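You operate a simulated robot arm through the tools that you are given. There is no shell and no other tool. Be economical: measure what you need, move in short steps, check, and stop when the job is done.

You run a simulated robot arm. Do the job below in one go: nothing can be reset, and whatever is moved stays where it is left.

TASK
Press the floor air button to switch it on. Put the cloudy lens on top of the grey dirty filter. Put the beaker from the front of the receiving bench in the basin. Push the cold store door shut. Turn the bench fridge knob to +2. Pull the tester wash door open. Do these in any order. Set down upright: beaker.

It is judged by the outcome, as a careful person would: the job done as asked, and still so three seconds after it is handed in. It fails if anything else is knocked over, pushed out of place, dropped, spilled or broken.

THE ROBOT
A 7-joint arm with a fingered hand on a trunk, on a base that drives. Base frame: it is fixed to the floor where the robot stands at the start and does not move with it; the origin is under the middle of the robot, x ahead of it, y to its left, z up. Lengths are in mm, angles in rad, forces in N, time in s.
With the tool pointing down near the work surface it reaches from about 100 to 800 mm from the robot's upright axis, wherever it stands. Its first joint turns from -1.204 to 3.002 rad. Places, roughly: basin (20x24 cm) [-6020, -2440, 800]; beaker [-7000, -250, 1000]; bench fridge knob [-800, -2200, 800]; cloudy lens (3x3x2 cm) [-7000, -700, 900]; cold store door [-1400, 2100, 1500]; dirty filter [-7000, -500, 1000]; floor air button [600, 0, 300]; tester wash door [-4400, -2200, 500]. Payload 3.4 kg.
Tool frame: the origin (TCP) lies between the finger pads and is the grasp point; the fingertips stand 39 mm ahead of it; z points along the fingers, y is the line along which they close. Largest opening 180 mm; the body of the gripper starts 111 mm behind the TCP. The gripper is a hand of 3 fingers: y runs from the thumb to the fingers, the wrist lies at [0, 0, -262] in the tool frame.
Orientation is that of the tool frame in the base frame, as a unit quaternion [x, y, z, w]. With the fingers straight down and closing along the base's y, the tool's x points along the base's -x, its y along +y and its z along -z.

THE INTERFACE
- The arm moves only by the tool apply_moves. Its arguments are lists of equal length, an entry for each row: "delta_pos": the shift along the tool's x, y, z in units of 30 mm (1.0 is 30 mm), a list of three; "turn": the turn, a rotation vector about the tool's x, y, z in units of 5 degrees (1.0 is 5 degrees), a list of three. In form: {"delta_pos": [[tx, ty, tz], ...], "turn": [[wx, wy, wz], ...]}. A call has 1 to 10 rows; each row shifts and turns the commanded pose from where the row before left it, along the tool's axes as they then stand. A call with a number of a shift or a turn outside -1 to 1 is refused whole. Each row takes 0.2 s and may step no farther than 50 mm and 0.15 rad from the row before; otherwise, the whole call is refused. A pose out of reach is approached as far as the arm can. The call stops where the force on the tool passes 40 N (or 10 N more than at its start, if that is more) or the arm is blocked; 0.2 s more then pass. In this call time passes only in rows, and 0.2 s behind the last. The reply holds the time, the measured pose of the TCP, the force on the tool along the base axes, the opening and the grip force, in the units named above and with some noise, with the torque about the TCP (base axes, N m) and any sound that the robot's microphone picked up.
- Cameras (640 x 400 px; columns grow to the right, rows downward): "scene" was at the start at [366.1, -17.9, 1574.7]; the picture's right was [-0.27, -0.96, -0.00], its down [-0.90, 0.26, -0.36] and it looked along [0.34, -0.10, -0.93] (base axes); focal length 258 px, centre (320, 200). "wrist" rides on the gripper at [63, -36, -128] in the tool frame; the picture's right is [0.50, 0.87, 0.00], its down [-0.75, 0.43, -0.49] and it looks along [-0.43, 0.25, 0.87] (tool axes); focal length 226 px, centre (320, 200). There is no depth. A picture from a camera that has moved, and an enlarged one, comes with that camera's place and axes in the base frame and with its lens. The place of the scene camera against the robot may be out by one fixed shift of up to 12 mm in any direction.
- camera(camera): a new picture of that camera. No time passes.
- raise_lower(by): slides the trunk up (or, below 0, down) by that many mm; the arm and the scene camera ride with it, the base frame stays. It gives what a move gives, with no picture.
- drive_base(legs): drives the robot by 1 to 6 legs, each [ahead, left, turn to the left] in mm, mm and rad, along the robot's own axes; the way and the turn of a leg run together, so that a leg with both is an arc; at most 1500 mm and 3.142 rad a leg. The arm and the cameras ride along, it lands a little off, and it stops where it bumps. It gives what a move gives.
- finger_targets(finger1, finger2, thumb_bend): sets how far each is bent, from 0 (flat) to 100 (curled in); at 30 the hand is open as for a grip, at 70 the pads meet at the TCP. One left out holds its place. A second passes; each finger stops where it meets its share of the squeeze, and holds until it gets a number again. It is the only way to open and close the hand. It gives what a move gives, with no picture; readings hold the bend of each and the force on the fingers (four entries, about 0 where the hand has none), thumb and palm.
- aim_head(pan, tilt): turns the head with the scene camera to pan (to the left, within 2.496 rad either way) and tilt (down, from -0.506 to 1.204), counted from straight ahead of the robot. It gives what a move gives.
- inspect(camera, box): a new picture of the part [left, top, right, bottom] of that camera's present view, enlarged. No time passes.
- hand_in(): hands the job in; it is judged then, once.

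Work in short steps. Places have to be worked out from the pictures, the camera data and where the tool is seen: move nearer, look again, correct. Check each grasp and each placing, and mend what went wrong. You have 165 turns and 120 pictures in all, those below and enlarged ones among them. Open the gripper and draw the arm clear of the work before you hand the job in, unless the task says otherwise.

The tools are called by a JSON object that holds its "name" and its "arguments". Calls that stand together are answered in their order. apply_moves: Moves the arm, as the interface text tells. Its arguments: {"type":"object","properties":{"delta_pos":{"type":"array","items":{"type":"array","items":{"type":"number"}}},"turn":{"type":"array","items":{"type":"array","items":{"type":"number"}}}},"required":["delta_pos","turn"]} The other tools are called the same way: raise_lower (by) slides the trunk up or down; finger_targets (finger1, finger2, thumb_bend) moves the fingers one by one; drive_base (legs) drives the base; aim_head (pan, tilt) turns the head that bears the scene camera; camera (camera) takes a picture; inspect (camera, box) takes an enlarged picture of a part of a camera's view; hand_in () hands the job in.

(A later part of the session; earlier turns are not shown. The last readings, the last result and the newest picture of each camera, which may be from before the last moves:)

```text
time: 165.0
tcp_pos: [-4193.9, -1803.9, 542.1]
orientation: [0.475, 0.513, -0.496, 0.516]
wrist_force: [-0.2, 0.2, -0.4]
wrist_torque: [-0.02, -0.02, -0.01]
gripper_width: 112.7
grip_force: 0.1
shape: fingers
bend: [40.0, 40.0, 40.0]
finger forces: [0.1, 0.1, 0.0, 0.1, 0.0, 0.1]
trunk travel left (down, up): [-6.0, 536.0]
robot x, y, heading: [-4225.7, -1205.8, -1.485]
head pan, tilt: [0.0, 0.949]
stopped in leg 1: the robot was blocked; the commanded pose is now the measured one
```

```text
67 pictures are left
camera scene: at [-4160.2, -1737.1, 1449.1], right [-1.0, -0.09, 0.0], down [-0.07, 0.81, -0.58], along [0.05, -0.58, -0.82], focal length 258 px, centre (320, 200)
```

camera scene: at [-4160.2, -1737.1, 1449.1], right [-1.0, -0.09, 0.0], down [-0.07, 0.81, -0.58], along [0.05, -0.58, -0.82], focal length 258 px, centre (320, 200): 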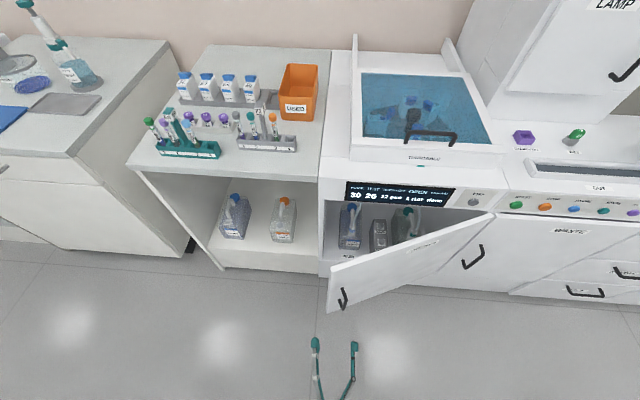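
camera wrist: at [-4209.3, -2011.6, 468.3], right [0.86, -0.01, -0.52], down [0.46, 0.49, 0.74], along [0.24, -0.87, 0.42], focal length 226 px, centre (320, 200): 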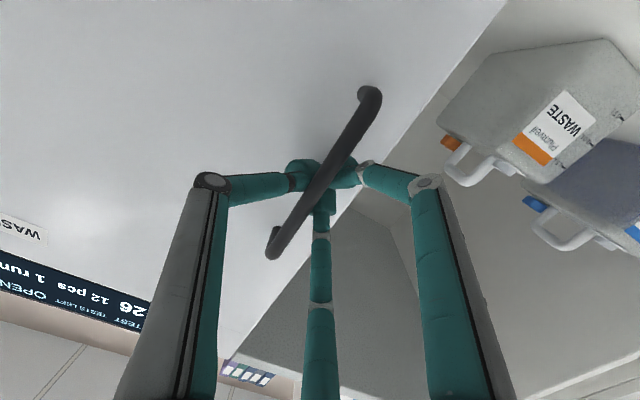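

The base was blocked behind (heading twisted slightly). Look behind before moving on.

{"name": "aim_head", "arguments": {"pan": 2.45, "tilt": 0.9}}

{"name": "camera", "arguments": {"camera": "scene"}}

{"name": "aim_head", "arguments": {"pan": -2.45, "tilt": 0.9}}

{"name": "camera", "arguments": {"camera": "scene"}}

```text
time: 167.2
tcp_pos: [-4195.0, -1802.7, 542.0]
orientation: [0.475, 0.513, -0.496, 0.515]
wrist_force: [-0.3, 0.1, 0.7]
wrist_torque: [0.0, -0.01, 0.0]
gripper_width: 112.8
grip_force: 0.0
shape: fingers
bend: [40.0, 40.0, 40.0]
finger forces: [0.0, 0.0, 0.0, 0.0, 0.0, 0.0]
trunk travel left (down, up): [-6.0, 536.0]
robot x, y, heading: [-4225.3, -1205.6, -1.484]
head pan, tilt: [2.45, 0.901]
```

```text
66 pictures are left
camera scene: at [-4122.0, -1601.3, 1453.3], right [0.82, -0.57, -0.01], down [-0.45, -0.64, -0.62], along [0.35, 0.51, -0.78], focal length 258 px, centre (320, 200)
```

scene: 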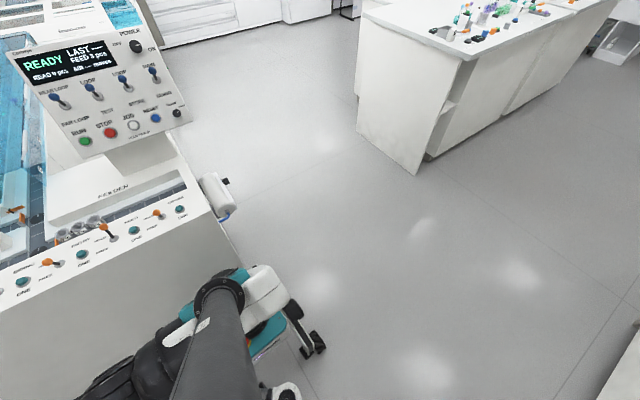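

```text
time: 171.1
tcp_pos: [-4195.8, -1802.4, 542.3]
orientation: [0.474, 0.513, -0.496, 0.515]
wrist_force: [0.5, -0.1, 0.5]
wrist_torque: [0.02, -0.01, 0.0]
gripper_width: 112.9
grip_force: 0.0
shape: fingers
bend: [40.0, 40.0, 40.0]
finger forces: [0.0, 0.0, 0.0, 0.0, 0.1, 0.0]
trunk travel left (down, up): [-6.0, 536.0]
robot x, y, heading: [-4222.5, -1203.4, -1.483]
head pan, tilt: [-2.45, 0.901]
```

```text
65 pictures are left
camera scene: at [-4218.1, -1609.6, 1453.9], right [0.71, 0.7, 0.0], down [0.55, -0.56, -0.63], along [-0.44, 0.45, -0.78], focal length 258 px, centre (320, 200)
```

scene: 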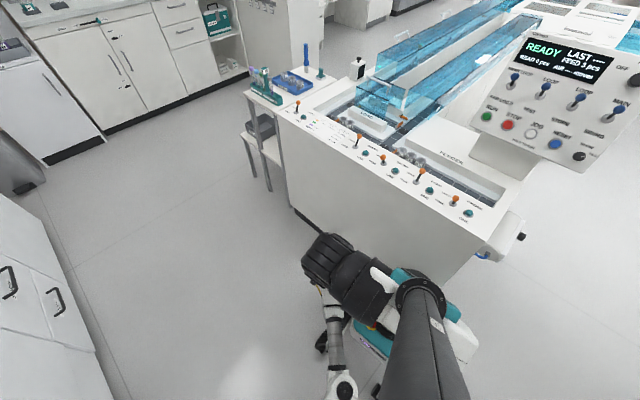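

The robot's rear only met the fixed track console (nothing moved). The door has fallen back to ≈17°. New plan: come from the +x side at 45° with a closed fist behind the door edge, then strafe to sweep it open.

{"name": "finger_targets", "arguments": {"finger1": 70, "finger2": 70, "thumb_bend": 70}}

{"name": "drive_base", "arguments": {"legs": [[60, 0, 0], [0, 0, -0.087], [0, 640, 0], [0, 0, -0.785]]}}

{"name": "aim_head", "arguments": {"pan": 0, "tilt": 0.95}}

{"name": "camera", "arguments": {"camera": "scene"}}

```text
time: 172.1
tcp_pos: [-4195.4, -1802.3, 541.7]
orientation: [0.475, 0.512, -0.498, 0.514]
wrist_force: [0.2, 0.0, -0.6]
wrist_torque: [0.01, -0.02, 0.0]
gripper_width: 0.0
grip_force: 0.0
shape: fingers
bend: [70.0, 70.0, 70.0]
finger forces: [0.1, 0.0, 0.1, 0.0, 0.1, 0.1]
trunk travel left (down, up): [-6.0, 536.0]
robot x, y, heading: [-4225.2, -1205.0, -1.483]
head pan, tilt: [-2.45, 0.901]
```

```text
time: 178.8
tcp_pos: [-4026.4, -1673.7, 541.1]
orientation: [-0.646, -0.267, 0.666, -0.262]
wrist_force: [0.0, -0.6, -0.4]
wrist_torque: [-0.01, 0.04, 0.0]
gripper_width: 0.0
grip_force: 0.1
shape: fingers
bend: [70.0, 70.0, 70.0]
finger forces: [0.0, 0.0, 0.1, 0.0, 0.0, 0.0]
trunk travel left (down, up): [-6.0, 536.0]
robot x, y, heading: [-3593.5, -1261.5, -2.343]
head pan, tilt: [-2.45, 0.901]
```

```text
time: 181.0
tcp_pos: [-4024.9, -1671.7, 542.6]
orientation: [-0.644, -0.268, 0.666, -0.262]
wrist_force: [0.5, -0.3, 0.6]
wrist_torque: [-0.01, 0.0, 0.01]
gripper_width: 0.0
grip_force: 0.0
shape: fingers
bend: [70.0, 70.0, 70.0]
finger forces: [0.1, 0.0, 0.1, 0.0, 0.1, 0.1]
trunk travel left (down, up): [-6.0, 536.0]
robot x, y, heading: [-3591.9, -1263.6, -2.344]
head pan, tilt: [0.0, 0.949]
```

```text
64 pictures are left
camera scene: at [-3957.4, -1639.3, 1448.1], right [-0.71, 0.7, 0.0], down [0.57, 0.58, -0.58], along [-0.4, -0.41, -0.82], focal length 258 px, centre (320, 200)
```

scene: 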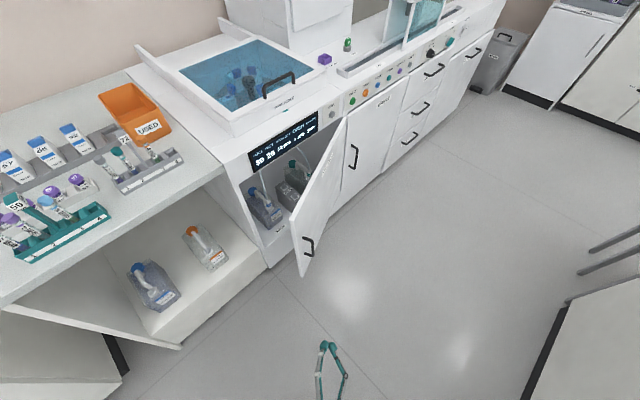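

Door edge at about (-4174,-2010), θ≈18–20°. Position the fist to slip in behind the edge: left 185 and ahead 210, then check.

{"name": "drive_base", "arguments": {"legs": [[210, 190, 0]]}}

{"name": "camera", "arguments": {"camera": "scene"}}

```text
time: 183.0
tcp_pos: [-4041.6, -1956.1, 543.4]
orientation: [-0.644, -0.267, 0.667, -0.262]
wrist_force: [1.6, 0.4, 0.0]
wrist_torque: [-0.02, -0.03, -0.01]
gripper_width: 0.2
grip_force: 0.2
shape: fingers
bend: [70.0, 70.0, 70.0]
finger forces: [0.0, 0.0, 0.0, 0.0, 0.0, 0.1]
trunk travel left (down, up): [-6.0, 536.0]
robot x, y, heading: [-3606.4, -1548.7, -2.348]
head pan, tilt: [0.0, 0.949]
```

```text
63 pictures are left
camera scene: at [-3976.7, -1920.2, 1448.0], right [-0.71, 0.7, -0.01], down [0.57, 0.58, -0.58], along [-0.4, -0.42, -0.82], focal length 258 px, centre (320, 200)
```

scene: 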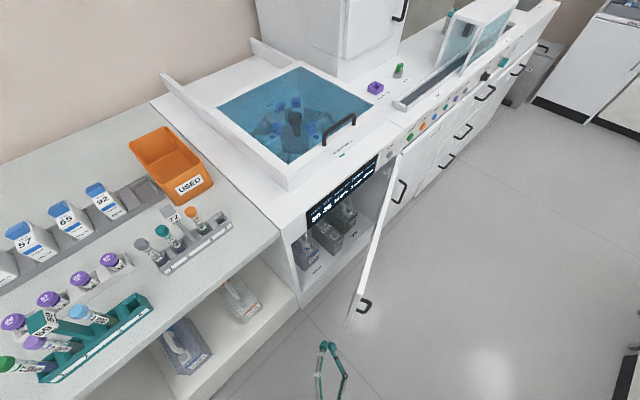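

The fist's path passes just left (inside) of the door edge. Go ahead 180 mm.

{"name": "drive_base", "arguments": {"legs": [[180, 5, 0]]}}

{"name": "camera", "arguments": {"camera": "scene"}}

```text
time: 184.4
tcp_pos: [-4157.2, -2087.8, 546.1]
orientation: [-0.642, -0.269, 0.668, -0.262]
wrist_force: [-0.4, 0.3, 0.2]
wrist_torque: [0.02, -0.01, -0.03]
gripper_width: 0.0
grip_force: 0.0
shape: fingers
bend: [70.0, 70.0, 70.0]
finger forces: [0.0, 0.0, 0.0, 0.1, 0.0, 0.0]
trunk travel left (down, up): [-6.0, 536.0]
robot x, y, heading: [-3724.8, -1676.9, -2.349]
head pan, tilt: [0.0, 0.949]
```

```text
62 pictures are left
camera scene: at [-4092.4, -2053.9, 1448.0], right [-0.72, 0.7, 0.0], down [0.57, 0.58, -0.58], along [-0.4, -0.42, -0.82], focal length 258 px, centre (320, 200)
```

scene: 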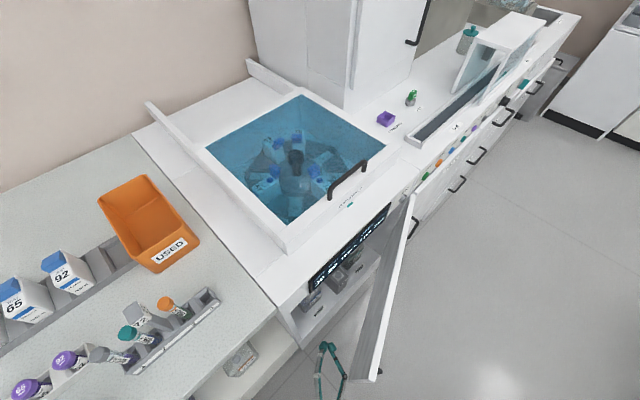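

The fist is behind the door. Strafe right to swing it open.

{"name": "drive_base", "arguments": {"legs": [[0, -250, 0]]}}

{"name": "camera", "arguments": {"camera": "scene"}}

```text
time: 186.3
tcp_pos: [-4333.6, -1913.0, 546.7]
orientation: [-0.64, -0.271, 0.671, -0.259]
wrist_force: [-0.5, -0.2, -0.8]
wrist_torque: [-0.01, 0.03, -0.03]
gripper_width: 0.1
grip_force: 0.0
shape: fingers
bend: [70.0, 70.0, 70.0]
finger forces: [0.0, 0.1, 0.1, 0.0, 0.0, 0.0]
trunk travel left (down, up): [-6.0, 536.0]
robot x, y, heading: [-3907.3, -1501.1, -2.345]
head pan, tilt: [0.0, 0.949]
```

```text
61 pictures are left
camera scene: at [-4264.7, -1885.8, 1448.1], right [-0.72, 0.7, 0.01], down [0.57, 0.59, -0.58], along [-0.41, -0.41, -0.82], focal length 258 px, centre (320, 200)
```

scene: 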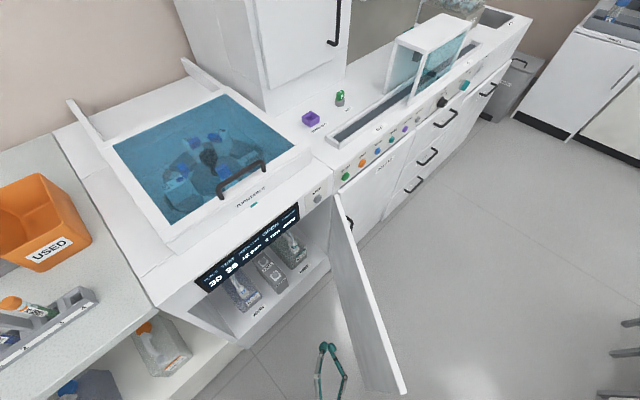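

Opening well (≈55–60°). Continue strafing another 180 mm.

{"name": "drive_base", "arguments": {"legs": [[0, -170, 0]]}}

{"name": "camera", "arguments": {"camera": "scene"}}

```text
time: 187.8
tcp_pos: [-4455.1, -1790.8, 549.3]
orientation: [-0.64, -0.27, 0.671, -0.261]
wrist_force: [0.7, -1.4, 1.4]
wrist_torque: [-0.01, 0.02, -0.04]
gripper_width: 0.0
grip_force: 0.1
shape: fingers
bend: [70.0, 70.0, 70.0]
finger forces: [0.0, 0.0, 0.0, 0.0, 0.0, 0.0]
trunk travel left (down, up): [-6.0, 536.0]
robot x, y, heading: [-4026.8, -1379.9, -2.342]
head pan, tilt: [0.0, 0.949]
```

```text
60 pictures are left
camera scene: at [-4390.1, -1763.7, 1448.1], right [-0.72, 0.7, 0.0], down [0.57, 0.59, -0.58], along [-0.41, -0.41, -0.82], focal length 258 px, centre (320, 200)
```

scene: 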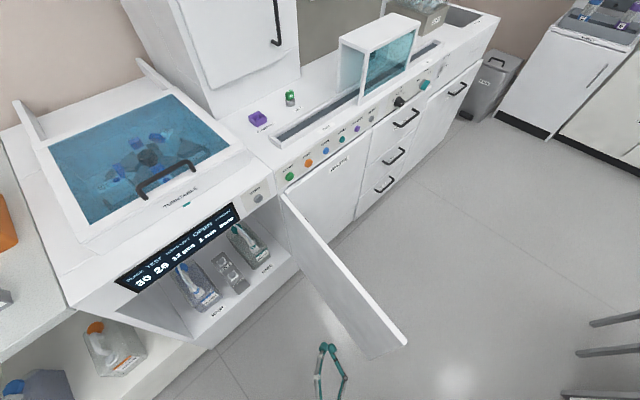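

Door is ≈85° open. Back away, raise the trunk, and turn to face +x so I can reverse westward through the passage.

{"name": "drive_base", "arguments": {"legs": [[-150, 120, 0]]}}

{"name": "raise_lower", "arguments": {"by": 400}}

{"name": "drive_base", "arguments": {"legs": [[0, 0, 2.345]]}}

{"name": "aim_head", "arguments": {"pan": -2.49, "tilt": 0.5}}

{"name": "camera", "arguments": {"camera": "scene"}}

```text
time: 189.3
tcp_pos: [-4270.1, -1761.4, 549.4]
orientation: [-0.639, -0.268, 0.67, -0.266]
wrist_force: [-1.3, 0.1, 0.0]
wrist_torque: [-0.03, -0.01, 0.09]
gripper_width: 0.3
grip_force: 0.1
shape: fingers
bend: [70.0, 70.0, 70.0]
finger forces: [0.0, 0.0, 0.0, 0.0, 0.1, 0.0]
trunk travel left (down, up): [-6.0, 536.0]
robot x, y, heading: [-3841.2, -1354.0, -2.343]
head pan, tilt: [0.0, 0.949]
```

```text
time: 193.2
tcp_pos: [-4265.6, -1762.5, 951.9]
orientation: [-0.639, -0.267, 0.672, -0.262]
wrist_force: [-0.4, 0.2, 0.4]
wrist_torque: [-0.01, -0.01, 0.01]
gripper_width: 0.0
grip_force: 0.1
shape: fingers
bend: [70.0, 70.0, 70.0]
finger forces: [0.1, 0.1, 0.0, 0.0, 0.0, 0.1]
trunk travel left (down, up): [-406.0, 136.0]
robot x, y, heading: [-3839.5, -1353.6, -2.346]
head pan, tilt: [0.0, 0.949]
```

```text
time: 199.0
tcp_pos: [-3254.2, -1402.4, 953.2]
orientation: [0.018, 0.692, -0.037, 0.721]
wrist_force: [-0.8, 0.8, -0.2]
wrist_torque: [0.01, -0.04, 0.04]
gripper_width: 0.0
grip_force: 0.0
shape: fingers
bend: [70.0, 70.0, 70.0]
finger forces: [0.0, 0.1, 0.0, 0.1, 0.0, 0.0]
trunk travel left (down, up): [-406.0, 136.0]
robot x, y, heading: [-3840.7, -1352.3, -0.052]
head pan, tilt: [0.0, 0.949]
```

```text
time: 201.3
tcp_pos: [-3254.5, -1402.0, 952.6]
orientation: [0.018, 0.692, -0.038, 0.721]
wrist_force: [-0.2, -0.1, -0.6]
wrist_torque: [0.01, 0.04, 0.0]
gripper_width: 0.1
grip_force: 0.0
shape: fingers
bend: [70.0, 70.0, 70.0]
finger forces: [0.1, 0.0, 0.0, 0.1, 0.0, 0.1]
trunk travel left (down, up): [-406.0, 136.0]
robot x, y, heading: [-3839.6, -1357.0, -0.051]
head pan, tilt: [-2.491, 0.499]
```

```text
59 pictures are left
camera scene: at [-3921.3, -1407.5, 1965.8], right [-0.57, 0.82, 0.0], down [0.39, 0.27, -0.88], along [-0.72, -0.5, -0.48], focal length 258 px, centre (320, 200)
```

scene: 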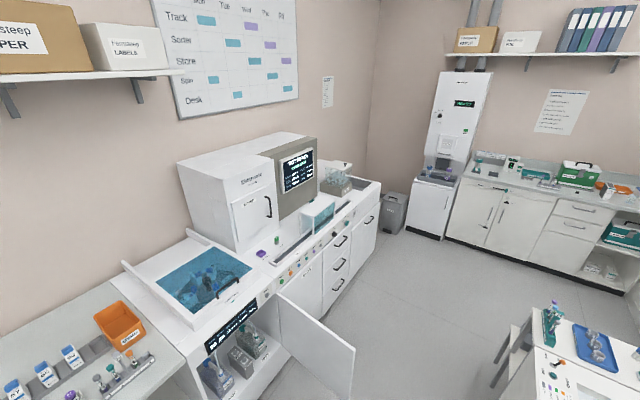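

Clear passage: straighten and reverse west keeping y≈-1345.

{"name": "drive_base", "arguments": {"legs": [[0, 0, 0.052], [-1500, 10, 0], [-450, 0, 0]]}}

{"name": "aim_head", "arguments": {"pan": 2.45, "tilt": 0.5}}

{"name": "camera", "arguments": {"camera": "scene"}}

```text
refused: leg 2 is longer than a leg can be; nothing moved
```

```text
time: 205.2
tcp_pos: [-3254.2, -1400.5, 952.4]
orientation: [0.017, 0.691, -0.037, 0.722]
wrist_force: [0.2, 0.1, 0.3]
wrist_torque: [0.01, -0.04, -0.02]
gripper_width: 0.0
grip_force: 0.1
shape: fingers
bend: [70.0, 70.0, 70.0]
finger forces: [0.1, 0.1, 0.0, 0.0, 0.0, 0.1]
trunk travel left (down, up): [-406.0, 136.0]
robot x, y, heading: [-3843.9, -1355.1, -0.047]
head pan, tilt: [2.45, 0.499]
```

```text
58 pictures are left
camera scene: at [-3913.8, -1294.7, 1966.1], right [0.67, 0.74, 0.0], down [0.35, -0.32, -0.88], along [-0.65, 0.59, -0.48], focal length 258 px, centre (320, 200)
```

scene: 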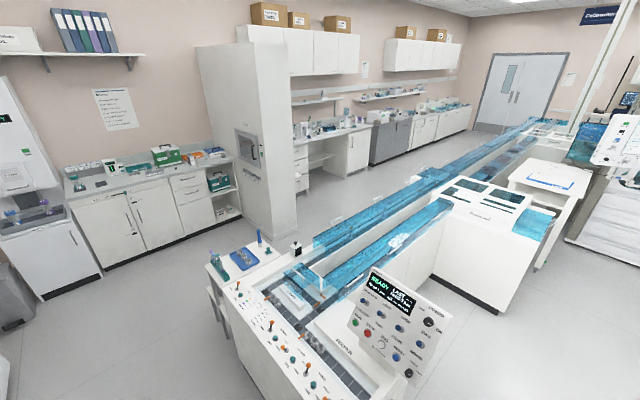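

Receiving bench (green box) seen along x≈-7000. Reverse in shorter legs.

{"name": "drive_base", "arguments": {"legs": [[0, 0, 0.05], [-1400, 0, 0], [-550, 0, 0]]}}

{"name": "aim_head", "arguments": {"pan": 2.45, "tilt": 0.6}}

{"name": "camera", "arguments": {"camera": "scene"}}

```text
time: 215.2
tcp_pos: [-5177.5, -1383.1, 954.1]
orientation: [0.004, 0.691, -0.023, 0.722]
wrist_force: [-0.2, 0.4, 0.4]
wrist_torque: [0.0, 0.02, -0.02]
gripper_width: 0.0
grip_force: 0.2
shape: fingers
bend: [70.0, 70.0, 70.0]
finger forces: [0.0, 0.0, 0.0, 0.0, 0.1, 0.0]
trunk travel left (down, up): [-406.0, 136.0]
robot x, y, heading: [-5766.9, -1363.7, -0.006]
head pan, tilt: [2.45, 0.499]
```

```text
time: 215.9
tcp_pos: [-5176.2, -1382.5, 952.0]
orientation: [0.002, 0.691, -0.023, 0.722]
wrist_force: [-0.2, 0.4, -0.2]
wrist_torque: [0.03, 0.0, 0.04]
gripper_width: 0.0
grip_force: 0.0
shape: fingers
bend: [70.0, 70.0, 70.0]
finger forces: [0.0, 0.0, 0.0, 0.0, 0.0, 0.0]
trunk travel left (down, up): [-406.0, 136.0]
robot x, y, heading: [-5763.9, -1363.9, -0.011]
head pan, tilt: [2.45, 0.6]
```

```text
57 pictures are left
camera scene: at [-5837.4, -1306.4, 1957.0], right [0.64, 0.77, 0.0], down [0.43, -0.36, -0.83], along [-0.63, 0.53, -0.56], focal length 258 px, centre (320, 200)
```

scene: 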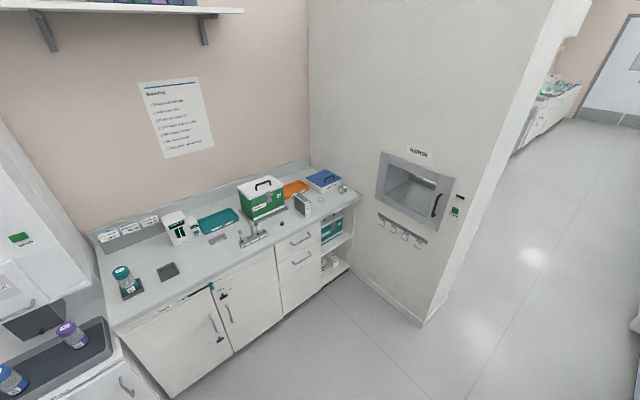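

Zoom on the receiving bench.

{"name": "inspect", "arguments": {"camera": "scene", "box": [90, 160, 370, 335]}}

```text
2.29 times, centred on (230, 248) of scene
camera zoom: at [-5837.4, -1306.4, 1957.0], right [0.64, 0.77, 0.0], down [0.43, -0.36, -0.83], along [-0.63, 0.53, -0.56], focal length 590 px, centre (526, 91)
```

zoom: 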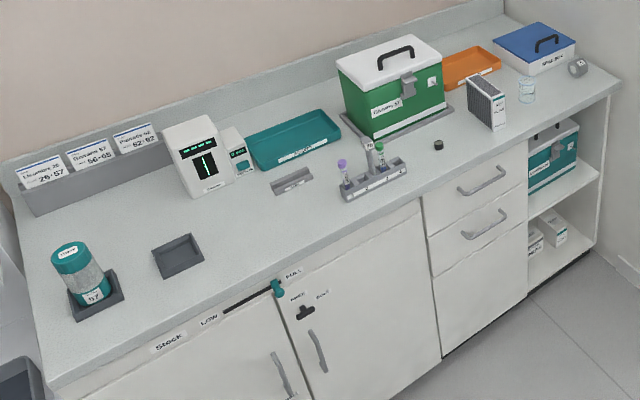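

The lens is the small dark disk, the filter the grey ribbed box, the beaker the glass near the right front. Now turn the tool down and retract it, while reversing to open space.

{"name": "apply_moves", "arguments": {"delta_pos": [[0, 0, -1], [0, 0, -1], [0, 0, -1], [0, 0, -1], [0, 0, 0], [0, 0, 0], [0, 0, 0], [0, 0, 0], [0, 0, 0], [0, 0, 0]], "turn": [[0, 1, 0], [0, 1, 0], [0, 1, 0], [0, 1, 0], [0, 1, 0], [0, 1, 0], [0, 1, 0], [0, 1, 0], [0, 1, 0], [0, 1, 0]]}}

{"name": "apply_moves", "arguments": {"delta_pos": [[0, 0, 0], [0, 0, 0], [0, 0, 0], [0, 0, 0], [0, 0, 0], [0, 0, 0], [0, 0, 0]], "turn": [[0, 1, 0], [0, 1, 0], [0, 1, 0], [0, 1, 0], [0, 1, 0], [0, 1, 0], [0, 1, 0]]}}

{"name": "drive_base", "arguments": {"legs": [[-450, 150, 0], [0, 0, 3.14]]}}

```text
time: 218.3
tcp_pos: [-5298.5, -1415.0, 942.7]
orientation: [-0.013, 0.93, -0.072, 0.36]
wrist_force: [-0.2, -0.3, -1.1]
wrist_torque: [0.0, 0.01, -0.01]
gripper_width: 0.0
grip_force: 0.0
shape: fingers
bend: [70.0, 70.0, 70.0]
finger forces: [0.0, 0.0, 0.0, 0.0, 0.0, 0.1]
trunk travel left (down, up): [-406.0, 136.0]
robot x, y, heading: [-5763.1, -1361.6, -0.01]
head pan, tilt: [2.45, 0.6]
stopped in row 10: the arm was blocked; the commanded pose is now the measured one
```

```text
time: 219.9
tcp_pos: [-5285.0, -1421.4, 874.6]
orientation: [0.008, 0.996, -0.069, 0.063]
wrist_force: [-0.6, 0.6, 0.4]
wrist_torque: [0.01, -0.01, 0.02]
gripper_width: 0.2
grip_force: 0.1
shape: fingers
bend: [70.0, 70.0, 70.0]
finger forces: [0.0, 0.0, 0.0, 0.0, 0.1, 0.0]
out of reach, approached as far as the arm can: row 5, 6, 7
trunk travel left (down, up): [-406.0, 136.0]
robot x, y, heading: [-5761.7, -1362.1, -0.009]
head pan, tilt: [2.45, 0.6]
```

```text
time: 230.1
tcp_pos: [-6693.1, -1157.1, 876.1]
orientation: [0.995, 0.003, -0.067, -0.07]
wrist_force: [-0.5, -0.1, 0.3]
wrist_torque: [0.0, 0.01, 0.02]
gripper_width: 0.0
grip_force: 0.1
shape: fingers
bend: [70.0, 70.0, 70.0]
finger forces: [0.0, 0.1, 0.1, 0.1, 0.0, 0.1]
trunk travel left (down, up): [-406.0, 136.0]
robot x, y, heading: [-6209.7, -1208.4, -3.133]
head pan, tilt: [2.45, 0.6]
```

Facing the bench. Raise the trunk, strafe right to y≈-500 and look at the objects from in front.

{"name": "raise_lower", "arguments": {"by": 135}}

{"name": "drive_base", "arguments": {"legs": [[30, -700, 0]]}}

{"name": "aim_head", "arguments": {"pan": 0, "tilt": 0.75}}

{"name": "finger_targets", "arguments": {"finger1": 35, "finger2": 35, "thumb_bend": 35}}

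{"name": "camera", "arguments": {"camera": "scene"}}

```text
time: 231.7
tcp_pos: [-6692.8, -1157.3, 1011.5]
orientation: [0.995, 0.001, -0.067, -0.071]
wrist_force: [0.3, 0.0, 0.7]
wrist_torque: [-0.02, -0.03, 0.01]
gripper_width: 0.0
grip_force: 0.1
shape: fingers
bend: [70.0, 70.0, 70.0]
finger forces: [0.1, 0.1, 0.1, 0.1, 0.0, 0.0]
trunk travel left (down, up): [-541.0, 1.0]
robot x, y, heading: [-6209.6, -1209.3, -3.128]
head pan, tilt: [2.45, 0.6]
```

```text
time: 235.6
tcp_pos: [-6729.3, -452.7, 1012.8]
orientation: [0.995, 0.0, -0.068, -0.073]
wrist_force: [0.1, -0.3, 0.3]
wrist_torque: [-0.02, 0.0, 0.03]
gripper_width: 0.0
grip_force: 0.1
shape: fingers
bend: [70.0, 70.0, 70.0]
finger forces: [0.0, 0.0, 0.1, 0.1, 0.1, 0.1]
trunk travel left (down, up): [-541.0, 1.0]
robot x, y, heading: [-6248.2, -500.7, -3.136]
head pan, tilt: [2.45, 0.6]
```

```text
time: 237.8
tcp_pos: [-6728.3, -447.0, 1013.2]
orientation: [0.995, -0.001, -0.067, -0.071]
wrist_force: [-0.6, -0.3, 0.4]
wrist_torque: [0.04, -0.01, 0.0]
gripper_width: 0.0
grip_force: 0.0
shape: fingers
bend: [70.0, 70.0, 70.0]
finger forces: [0.0, 0.0, 0.0, 0.0, 0.0, 0.0]
trunk travel left (down, up): [-541.0, 1.0]
robot x, y, heading: [-6249.0, -503.2, -3.138]
head pan, tilt: [0.0, 0.75]
```

```text
time: 238.8
tcp_pos: [-6727.8, -448.2, 1011.8]
orientation: [0.995, -0.001, -0.068, -0.07]
wrist_force: [0.4, -0.2, -0.5]
wrist_torque: [-0.01, 0.0, 0.01]
gripper_width: 132.0
grip_force: 0.0
shape: fingers
bend: [35.0, 35.0, 35.0]
finger forces: [0.0, 0.1, 0.0, 0.0, 0.1, 0.1]
trunk travel left (down, up): [-541.0, 1.0]
robot x, y, heading: [-6248.2, -501.1, -3.138]
head pan, tilt: [0.0, 0.75]
```

```text
55 pictures are left
camera scene: at [-6294.5, -496.9, 2078.2], right [-0.01, 1.0, 0.0], down [0.68, 0.0, -0.73], along [-0.73, -0.01, -0.68], focal length 258 px, centre (320, 200)
```

scene: 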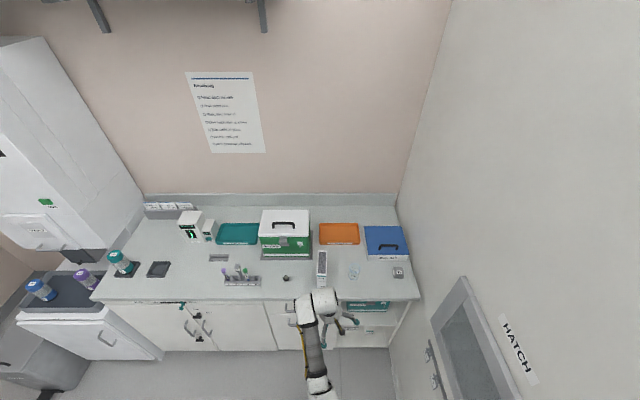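

{"name": "inspect", "arguments": {"camera": "scene", "box": [260, 225, 420, 325]}}

{"name": "camera", "arguments": {"camera": "wrist"}}

```text
4.00 times, centred on (340, 275) of scene
camera zoom: at [-6294.5, -496.9, 2078.2], right [-0.01, 1.0, 0.0], down [0.68, 0.0, -0.73], along [-0.73, -0.01, -0.68], focal length 1032 px, centre (240, -100)
```

zoom: 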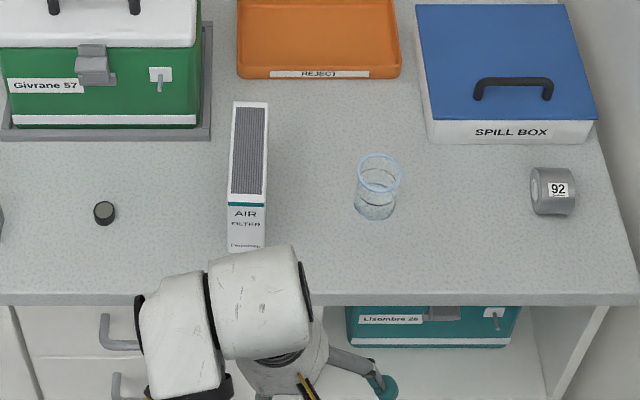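

```text
53 pictures are left
camera wrist: at [-6649.2, -430.2, 1134.2], right [0.49, -0.85, -0.19], down [-0.69, -0.51, 0.52], along [-0.54, -0.12, -0.83], focal length 226 px, centre (320, 200)
```

wrist: 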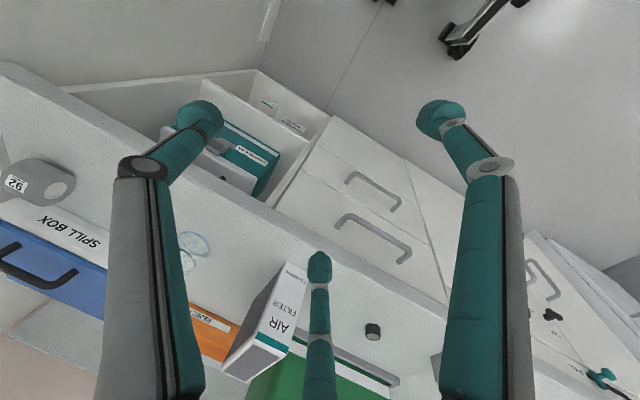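

Located: lens ≈(-6976,-681), filter top z≈1000 spanning x -6931…-7076, y≈-500 (44 mm wide); beaker ≈(-6987,-338), ⌀53, ~95 tall. Straighten the tool to vertical and strafe left toward the lens.

{"name": "apply_moves", "arguments": {"delta_pos": [[-0.5, 0, 0], [-0.5, 0, 0], [-0.5, 0, 0]], "turn": [[-0.79, 0.76, 0], [-0.79, 0.76, 0], [0, 0, 0]]}}

{"name": "drive_base", "arguments": {"legs": [[0, 225, 0]]}}

```text
time: 239.6
tcp_pos: [-6784.6, -446.3, 985.6]
orientation: [1.0, -0.001, 0.0, -0.001]
wrist_force: [0.5, 0.1, -1.1]
wrist_torque: [-0.01, 0.0, 0.0]
gripper_width: 132.2
grip_force: 0.1
shape: fingers
bend: [35.0, 35.0, 35.0]
finger forces: [0.1, 0.0, 0.1, 0.0, 0.0, 0.0]
out of reach, approached as far as the arm can: row 1, 2
trunk travel left (down, up): [-541.0, 1.0]
robot x, y, heading: [-6246.3, -502.5, -3.132]
head pan, tilt: [0.0, 0.75]
```

```text
time: 241.3
tcp_pos: [-6783.3, -665.9, 984.0]
orientation: [1.0, -0.003, -0.001, -0.001]
wrist_force: [0.1, 0.3, 0.0]
wrist_torque: [0.0, 0.04, -0.03]
gripper_width: 132.1
grip_force: 0.0
shape: fingers
bend: [35.0, 35.0, 35.0]
finger forces: [0.0, 0.0, 0.0, 0.0, 0.0, 0.0]
trunk travel left (down, up): [-541.0, 1.0]
robot x, y, heading: [-6251.2, -720.6, -3.134]
head pan, tilt: [0.0, 0.75]
```

Tool is vertical. Raise 40 mm and drive ahead 180 so the hand is near above the lens, then look with the wrist camera.

{"name": "apply_moves", "arguments": {"delta_pos": [[0, 0, -0.7], [0, 0, -0.7]], "turn": [[0, 0, 0], [0, 0, 0]]}}

{"name": "drive_base", "arguments": {"legs": [[180, 10, 0]]}}

{"name": "camera", "arguments": {"camera": "wrist"}}

```text
time: 241.9
tcp_pos: [-6798.4, -666.9, 1001.1]
orientation: [1.0, -0.003, -0.003, -0.002]
wrist_force: [0.3, 0.3, 0.2]
wrist_torque: [-0.01, 0.0, 0.02]
gripper_width: 132.2
grip_force: 0.2
shape: fingers
bend: [35.0, 35.0, 35.0]
finger forces: [0.0, 0.0, 0.0, 0.1, 0.1, 0.1]
out of reach, approached as far as the arm can: row 1, 2
trunk travel left (down, up): [-541.0, 1.0]
robot x, y, heading: [-6248.7, -721.6, -3.136]
head pan, tilt: [0.0, 0.75]
```

```text
time: 243.4
tcp_pos: [-6978.5, -677.0, 1000.8]
orientation: [1.0, -0.003, -0.002, -0.002]
wrist_force: [-0.5, -0.6, -0.6]
wrist_torque: [-0.02, -0.04, 0.0]
gripper_width: 131.9
grip_force: 0.1
shape: fingers
bend: [35.0, 35.0, 35.0]
finger forces: [0.1, 0.0, 0.0, 0.0, 0.0, 0.0]
trunk travel left (down, up): [-541.0, 1.0]
robot x, y, heading: [-6431.5, -735.2, -3.139]
head pan, tilt: [0.0, 0.75]
```

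```text
52 pictures are left
camera wrist: at [-6915.3, -642.1, 1127.4], right [0.5, -0.87, -0.01], down [-0.75, -0.43, 0.49], along [-0.43, -0.24, -0.87], focal length 226 px, centre (320, 200)
```

wrist: 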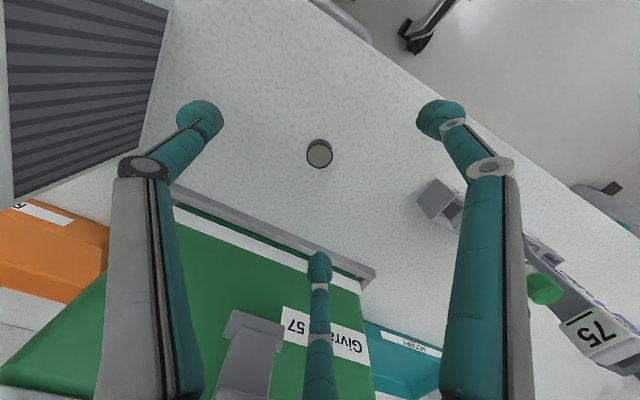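

Lens ≈(-6974,-674), 4 mm from the tool axis. Narrow the fingers and descend.

{"name": "finger_targets", "arguments": {"finger1": 54, "finger2": 54, "thumb_bend": 54}}

{"name": "apply_moves", "arguments": {"delta_pos": [[0.13, -0.1, 0.7], [0, 0, 0.6], [0, 0, 0.4], [0, 0, 0.2]], "turn": [[0, 0, 0], [0, 0, 0], [0, 0, 0], [0, 0, 0]]}}

{"name": "camera", "arguments": {"camera": "wrist"}}

```text
time: 244.4
tcp_pos: [-6977.2, -677.3, 1000.7]
orientation: [1.0, -0.002, -0.003, -0.002]
wrist_force: [0.3, 0.8, 0.2]
wrist_torque: [0.04, 0.01, 0.06]
gripper_width: 57.3
grip_force: 0.1
shape: fingers
bend: [54.0, 54.0, 54.0]
finger forces: [0.0, 0.0, 0.0, 0.1, 0.0, 0.1]
trunk travel left (down, up): [-541.0, 1.0]
robot x, y, heading: [-6426.7, -738.3, -3.136]
head pan, tilt: [0.0, 0.75]
```

```text
time: 245.4
tcp_pos: [-6973.2, -675.6, 945.8]
orientation: [1.0, -0.003, -0.006, -0.001]
wrist_force: [0.7, 0.8, 15.0]
wrist_torque: [-0.3, -0.34, 0.0]
gripper_width: 56.7
grip_force: 7.3
shape: fingers
bend: [56.0, 54.0, 54.0]
finger forces: [12.4, 2.1, 0.0, 0.0, 0.0, 0.1]
trunk travel left (down, up): [-541.0, 1.0]
robot x, y, heading: [-6427.4, -733.7, -3.14]
head pan, tilt: [0.0, 0.75]
```

```text
51 pictures are left
camera wrist: at [-6908.5, -641.0, 1073.3], right [0.5, -0.87, -0.01], down [-0.75, -0.43, 0.5], along [-0.44, -0.24, -0.87], focal length 226 px, centre (320, 200)
```

wrist: 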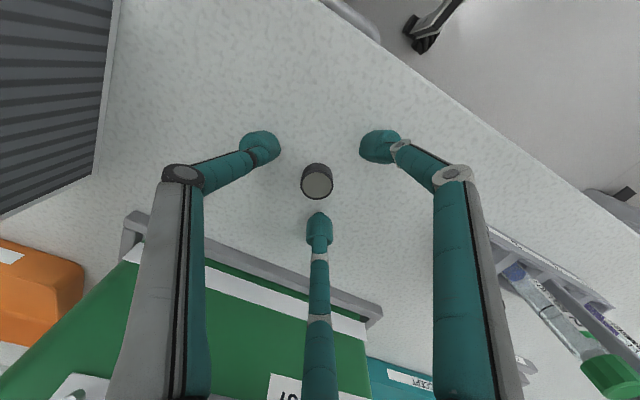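

Tips touch the bench; lens is centred. Lift 4 mm and close.

{"name": "apply_moves", "arguments": {"delta_pos": [[0, 0, -0.13]], "turn": [[0, 0, 0]]}}

{"name": "finger_targets", "arguments": {"finger1": 75, "finger2": 75, "thumb_bend": 75}}

{"name": "apply_moves", "arguments": {"delta_pos": [[0, 0, -0.5], [0, 0, -0.5], [0, 0, -0.8]], "turn": [[0, 0, 0], [0, 0, 0], [0, 0, 0]]}}

{"name": "camera", "arguments": {"camera": "wrist"}}

```text
time: 245.8
tcp_pos: [-6972.4, -674.9, 947.7]
orientation: [1.0, -0.003, -0.003, -0.002]
wrist_force: [-0.4, -0.2, 3.0]
wrist_torque: [-0.08, -0.12, -0.03]
gripper_width: 57.6
grip_force: 1.7
shape: fingers
bend: [54.0, 54.0, 54.0]
finger forces: [2.9, 0.3, 0.0, 0.0, 0.0, 0.0]
trunk travel left (down, up): [-541.0, 1.0]
robot x, y, heading: [-6429.4, -734.8, -3.135]
head pan, tilt: [0.0, 0.75]
```

```text
time: 246.8
tcp_pos: [-6972.8, -674.8, 947.9]
orientation: [1.0, -0.003, -0.004, -0.002]
wrist_force: [0.5, 1.1, -0.8]
wrist_torque: [-0.03, 0.0, -0.01]
gripper_width: 12.3
grip_force: 15.4
shape: fingers
bend: [66.0, 64.0, 69.0]
finger forces: [8.8, 9.7, 0.0, 0.1, 12.2, 0.1]
trunk travel left (down, up): [-541.0, 1.0]
robot x, y, heading: [-6427.9, -733.9, -3.139]
head pan, tilt: [0.0, 0.75]
```

```text
time: 247.6
tcp_pos: [-6972.8, -675.8, 998.1]
orientation: [1.0, -0.003, -0.005, -0.002]
wrist_force: [-0.3, -0.4, 0.2]
wrist_torque: [0.01, -0.01, -0.01]
gripper_width: 12.1
grip_force: 14.8
shape: fingers
bend: [66.0, 64.0, 69.0]
finger forces: [8.4, 9.7, 0.1, 0.0, 12.1, 0.1]
out of reach, approached as far as the arm can: row 3
trunk travel left (down, up): [-541.0, 1.0]
robot x, y, heading: [-6426.9, -733.3, -3.139]
head pan, tilt: [0.0, 0.75]
```

```text
50 pictures are left
camera wrist: at [-6909.3, -641.1, 1126.0], right [0.49, -0.87, -0.01], down [-0.75, -0.43, 0.5], along [-0.44, -0.24, -0.87], focal length 226 px, centre (320, 200)
```

wrist: 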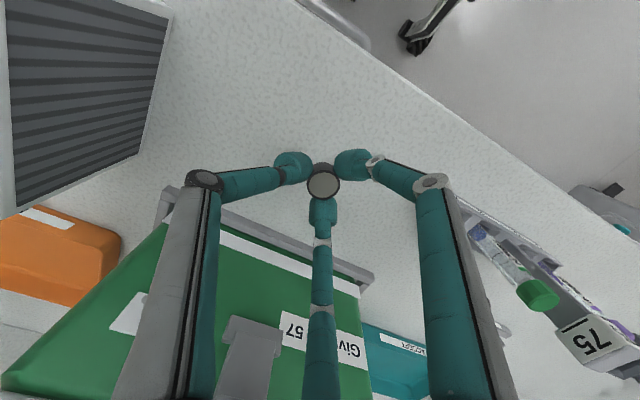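

Lens is held. Height is limited at this reach, so back up 160 mm and extend the arm forward and up.

{"name": "drive_base", "arguments": {"legs": [[-160, 0, 0]]}}

{"name": "apply_moves", "arguments": {"delta_pos": [[-1, 0, -0.7], [-1, 0, -0.7], [-1, 0, -0.7], [-1, 0, -0.7]], "turn": [[0, 0, 0], [0, 0, 0], [0, 0, 0], [0, 0, 0]]}}

```text
time: 249.0
tcp_pos: [-6811.5, -671.6, 999.6]
orientation: [1.0, -0.002, -0.005, -0.002]
wrist_force: [-0.2, 0.0, -0.5]
wrist_torque: [0.0, 0.0, 0.03]
gripper_width: 11.8
grip_force: 14.7
shape: fingers
bend: [66.0, 64.0, 69.0]
finger forces: [8.3, 9.7, 0.1, 0.0, 12.1, 0.0]
trunk travel left (down, up): [-541.0, 1.0]
robot x, y, heading: [-6263.5, -732.6, -3.141]
head pan, tilt: [0.0, 0.75]
```

```text
time: 250.0
tcp_pos: [-6931.3, -672.8, 1082.7]
orientation: [1.0, -0.004, -0.005, -0.002]
wrist_force: [0.5, 0.2, -0.5]
wrist_torque: [-0.01, 0.03, 0.01]
gripper_width: 12.0
grip_force: 15.3
shape: fingers
bend: [66.0, 64.0, 69.0]
finger forces: [7.9, 9.7, 0.0, 0.1, 12.0, 0.0]
out of reach, approached as far as the arm can: row 1
trunk travel left (down, up): [-541.0, 1.0]
robot x, y, heading: [-6264.7, -733.0, -3.14]
head pan, tilt: [0.0, 0.75]
```

Now z 1083 is reachable. Move over the filter: ahead 60, right 172, then look.

{"name": "drive_base", "arguments": {"legs": [[60, -172, 0]]}}

{"name": "camera", "arguments": {"camera": "wrist"}}

{"name": "inspect", "arguments": {"camera": "scene", "box": [230, 200, 410, 312]}}

```text
time: 251.6
tcp_pos: [-6990.5, -510.1, 1083.2]
orientation: [1.0, -0.004, -0.006, -0.007]
wrist_force: [-0.5, 0.0, -0.4]
wrist_torque: [0.02, -0.01, -0.01]
gripper_width: 11.7
grip_force: 15.0
shape: fingers
bend: [66.0, 64.0, 69.0]
finger forces: [7.9, 9.8, 0.0, 0.0, 12.0, 0.0]
trunk travel left (down, up): [-541.0, 1.0]
robot x, y, heading: [-6326.0, -561.3, -3.138]
head pan, tilt: [0.0, 0.75]
```

```text
49 pictures are left
camera wrist: at [-6926.8, -476.3, 1210.6], right [0.49, -0.87, -0.02], down [-0.75, -0.44, 0.5], along [-0.44, -0.23, -0.87], focal length 226 px, centre (320, 200)
```

wrist: 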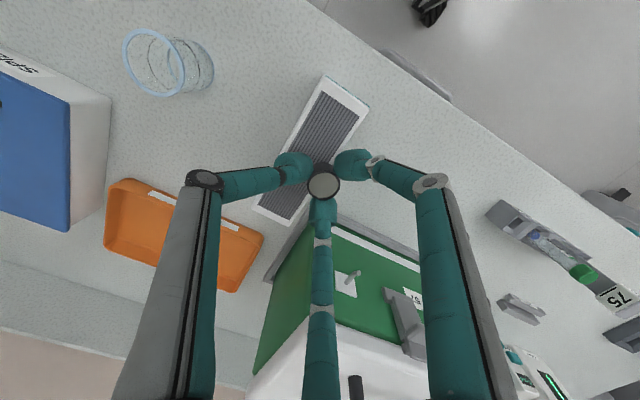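

```text
3.56 times, centred on (320, 256) of scene
camera zoom: at [-6375.1, -582.2, 2078.0], right [0.0, 1.0, 0.01], down [0.68, 0.01, -0.73], along [-0.73, 0.01, -0.68], focal length 917 px, centre (320, 1)
```

zoom: 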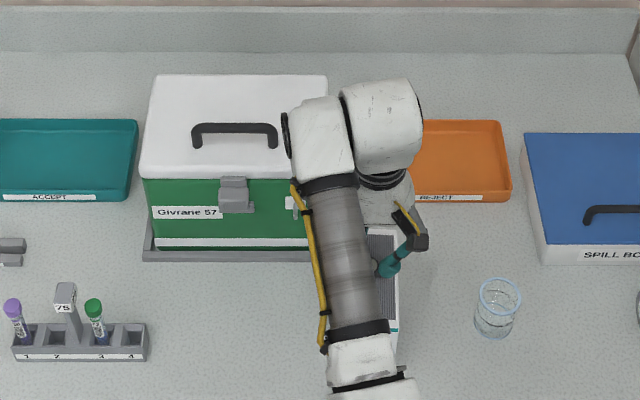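

Filter axis at y≈-498, centre x≈-7003. Correct by (-10,+12) mm and lower 27 mm.

{"name": "apply_moves", "arguments": {"delta_pos": [[-0.35, -0.4, 0], [0, 0, 0.5], [0, 0, 0.4], [0, 0, 0.1]], "turn": [[0, 0, 0], [0, 0, 0], [0, 0, 0], [0, 0, 0]]}}

{"name": "camera", "arguments": {"camera": "wrist"}}

```text
time: 252.6
tcp_pos: [-6998.5, -482.6, 1063.5]
orientation: [1.0, -0.003, -0.014, 0.003]
wrist_force: [1.0, -7.9, 38.8]
wrist_torque: [-0.94, 0.11, 0.02]
gripper_width: 11.6
grip_force: 29.3
shape: fingers
bend: [70.0, 69.0, 70.0]
finger forces: [23.0, 25.4, 0.0, 0.1, 10.5, 0.0]
trunk travel left (down, up): [-541.0, 1.0]
robot x, y, heading: [-6325.8, -559.4, -3.143]
head pan, tilt: [0.0, 0.75]
```

```text
47 pictures are left
camera wrist: at [-6933.2, -446.3, 1187.6], right [0.5, -0.87, -0.01], down [-0.74, -0.43, 0.52], along [-0.45, -0.25, -0.86], focal length 226 px, centre (320, 200)
```

wrist: 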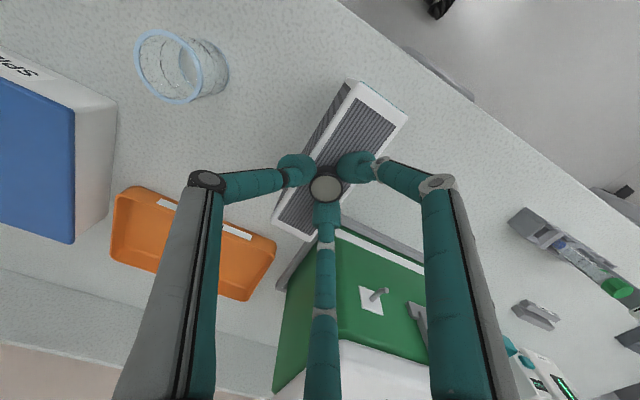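

Contact came earlier than expected (39 N, filter top higher). Lift 12 mm right away and re-check.

{"name": "apply_moves", "arguments": {"delta_pos": [[0, 0, -0.4], [0, 0, -0.3]], "turn": [[0, 0, 0], [0, 0, 0]]}}

{"name": "camera", "arguments": {"camera": "wrist"}}

{"name": "inspect", "arguments": {"camera": "scene", "box": [280, 240, 400, 315]}}

```text
time: 253.2
tcp_pos: [-6998.5, -492.4, 1074.2]
orientation: [1.0, -0.004, -0.004, -0.004]
wrist_force: [-0.5, -0.7, -0.2]
wrist_torque: [0.02, 0.03, -0.02]
gripper_width: 11.2
grip_force: 14.4
shape: fingers
bend: [67.0, 65.0, 70.0]
finger forces: [7.4, 9.2, 0.0, 0.0, 12.3, 0.1]
trunk travel left (down, up): [-541.0, 1.0]
robot x, y, heading: [-6326.9, -562.6, -3.143]
head pan, tilt: [0.0, 0.75]
```

```text
46 pictures are left
camera wrist: at [-6934.3, -457.5, 1200.6], right [0.49, -0.87, -0.01], down [-0.75, -0.43, 0.5], along [-0.44, -0.24, -0.87], focal length 226 px, centre (320, 200)
```

wrist: 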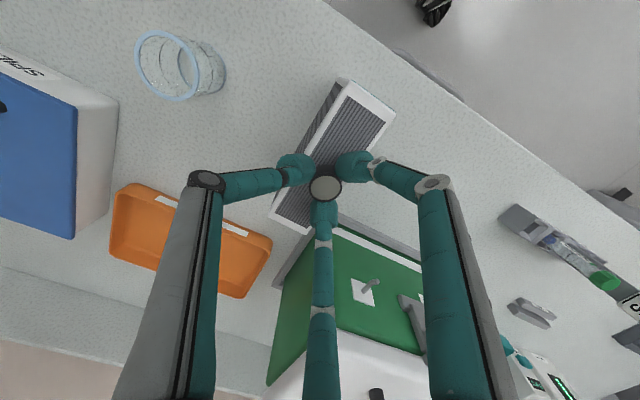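

```text
5.33 times, centred on (340, 278) of scene
camera zoom: at [-6375.3, -569.0, 2077.9], right [0.0, 1.0, 0.0], down [0.68, 0.0, -0.73], along [-0.73, 0.0, -0.68], focal length 1376 px, centre (213, -213)
```

zoom: 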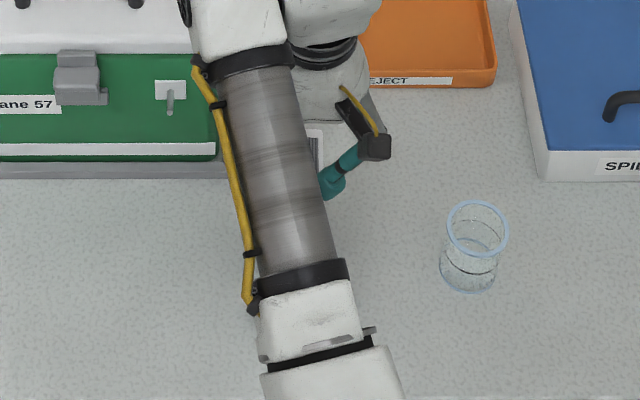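

Filter hasn't moved; the lens slid ~10 mm up in the grip, still held and centred over the filter. Lower gently 13 mm in small steps and read the force.

{"name": "apply_moves", "arguments": {"delta_pos": [[0, 0, 0.15], [0, 0, 0.15], [0, 0, 0.1]], "turn": [[0, 0, 0], [0, 0, 0], [0, 0, 0]]}}

```text
time: 254.0
tcp_pos: [-6998.1, -490.2, 1064.4]
orientation: [1.0, -0.003, -0.009, -0.002]
wrist_force: [-0.7, 0.2, 5.3]
wrist_torque: [0.02, 0.06, 0.02]
gripper_width: 10.7
grip_force: 15.4
shape: fingers
bend: [67.0, 65.0, 70.0]
finger forces: [7.4, 9.7, 0.0, 0.1, 13.4, 0.0]
trunk travel left (down, up): [-541.0, 1.0]
robot x, y, heading: [-6328.0, -560.2, -3.138]
head pan, tilt: [0.0, 0.75]
```

Gentle contact (5 N). Open the fingers to release the lens.

{"name": "finger_targets", "arguments": {"finger1": 58, "finger2": 58, "thumb_bend": 58}}

{"name": "camera", "arguments": {"camera": "wrist"}}

```text
time: 255.0
tcp_pos: [-6997.5, -484.4, 1064.7]
orientation: [1.0, -0.003, -0.009, -0.002]
wrist_force: [-0.7, -1.3, 18.0]
wrist_torque: [-0.33, 0.09, -0.01]
gripper_width: 39.6
grip_force: 8.4
shape: fingers
bend: [62.0, 59.0, 57.0]
finger forces: [9.7, 7.9, 0.1, 0.0, 0.0, 0.1]
trunk travel left (down, up): [-541.0, 1.0]
robot x, y, heading: [-6328.2, -557.6, -3.137]
head pan, tilt: [0.0, 0.75]
```

```text
44 pictures are left
camera wrist: at [-6933.8, -450.0, 1191.3], right [0.49, -0.87, -0.01], down [-0.75, -0.43, 0.51], along [-0.44, -0.24, -0.86], focal length 226 px, centre (320, 200)
```

wrist: 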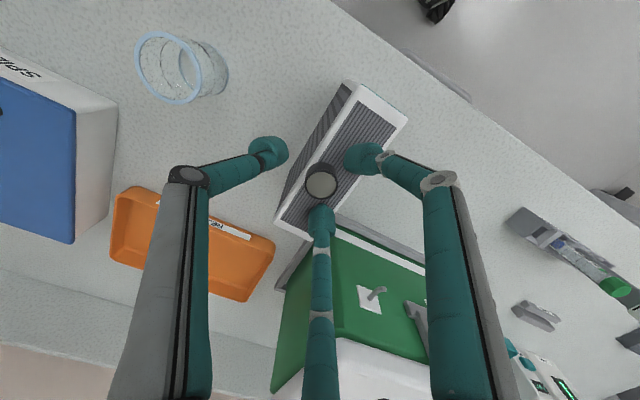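

The lens stands on the filter top and the thumb is clear. Lift straight up.

{"name": "apply_moves", "arguments": {"delta_pos": [[0, 0, -0.2], [0, 0, -0.3], [0, 0, -0.7]], "turn": [[0, 0, 0], [0, 0, 0], [0, 0, 0]]}}

{"name": "camera", "arguments": {"camera": "wrist"}}

```text
time: 255.8
tcp_pos: [-6998.5, -483.5, 1098.5]
orientation: [1.0, -0.004, -0.006, 0.0]
wrist_force: [-0.2, 0.1, -0.2]
wrist_torque: [-0.04, -0.01, -0.03]
gripper_width: 45.1
grip_force: 0.0
shape: fingers
bend: [57.0, 57.0, 57.0]
finger forces: [0.0, 0.1, 0.0, 0.0, 0.0, 0.1]
trunk travel left (down, up): [-541.0, 1.0]
robot x, y, heading: [-6324.8, -562.8, -3.142]
head pan, tilt: [0.0, 0.75]
```

```text
43 pictures are left
camera wrist: at [-6933.7, -449.8, 1225.4], right [0.49, -0.87, -0.01], down [-0.75, -0.43, 0.5], along [-0.44, -0.24, -0.87], focal length 226 px, centre (320, 200)
```

wrist: 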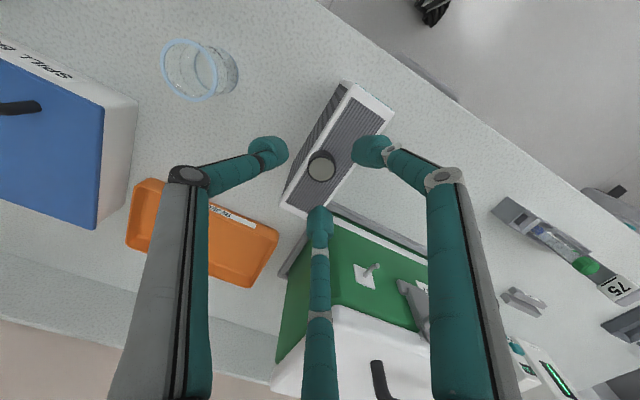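

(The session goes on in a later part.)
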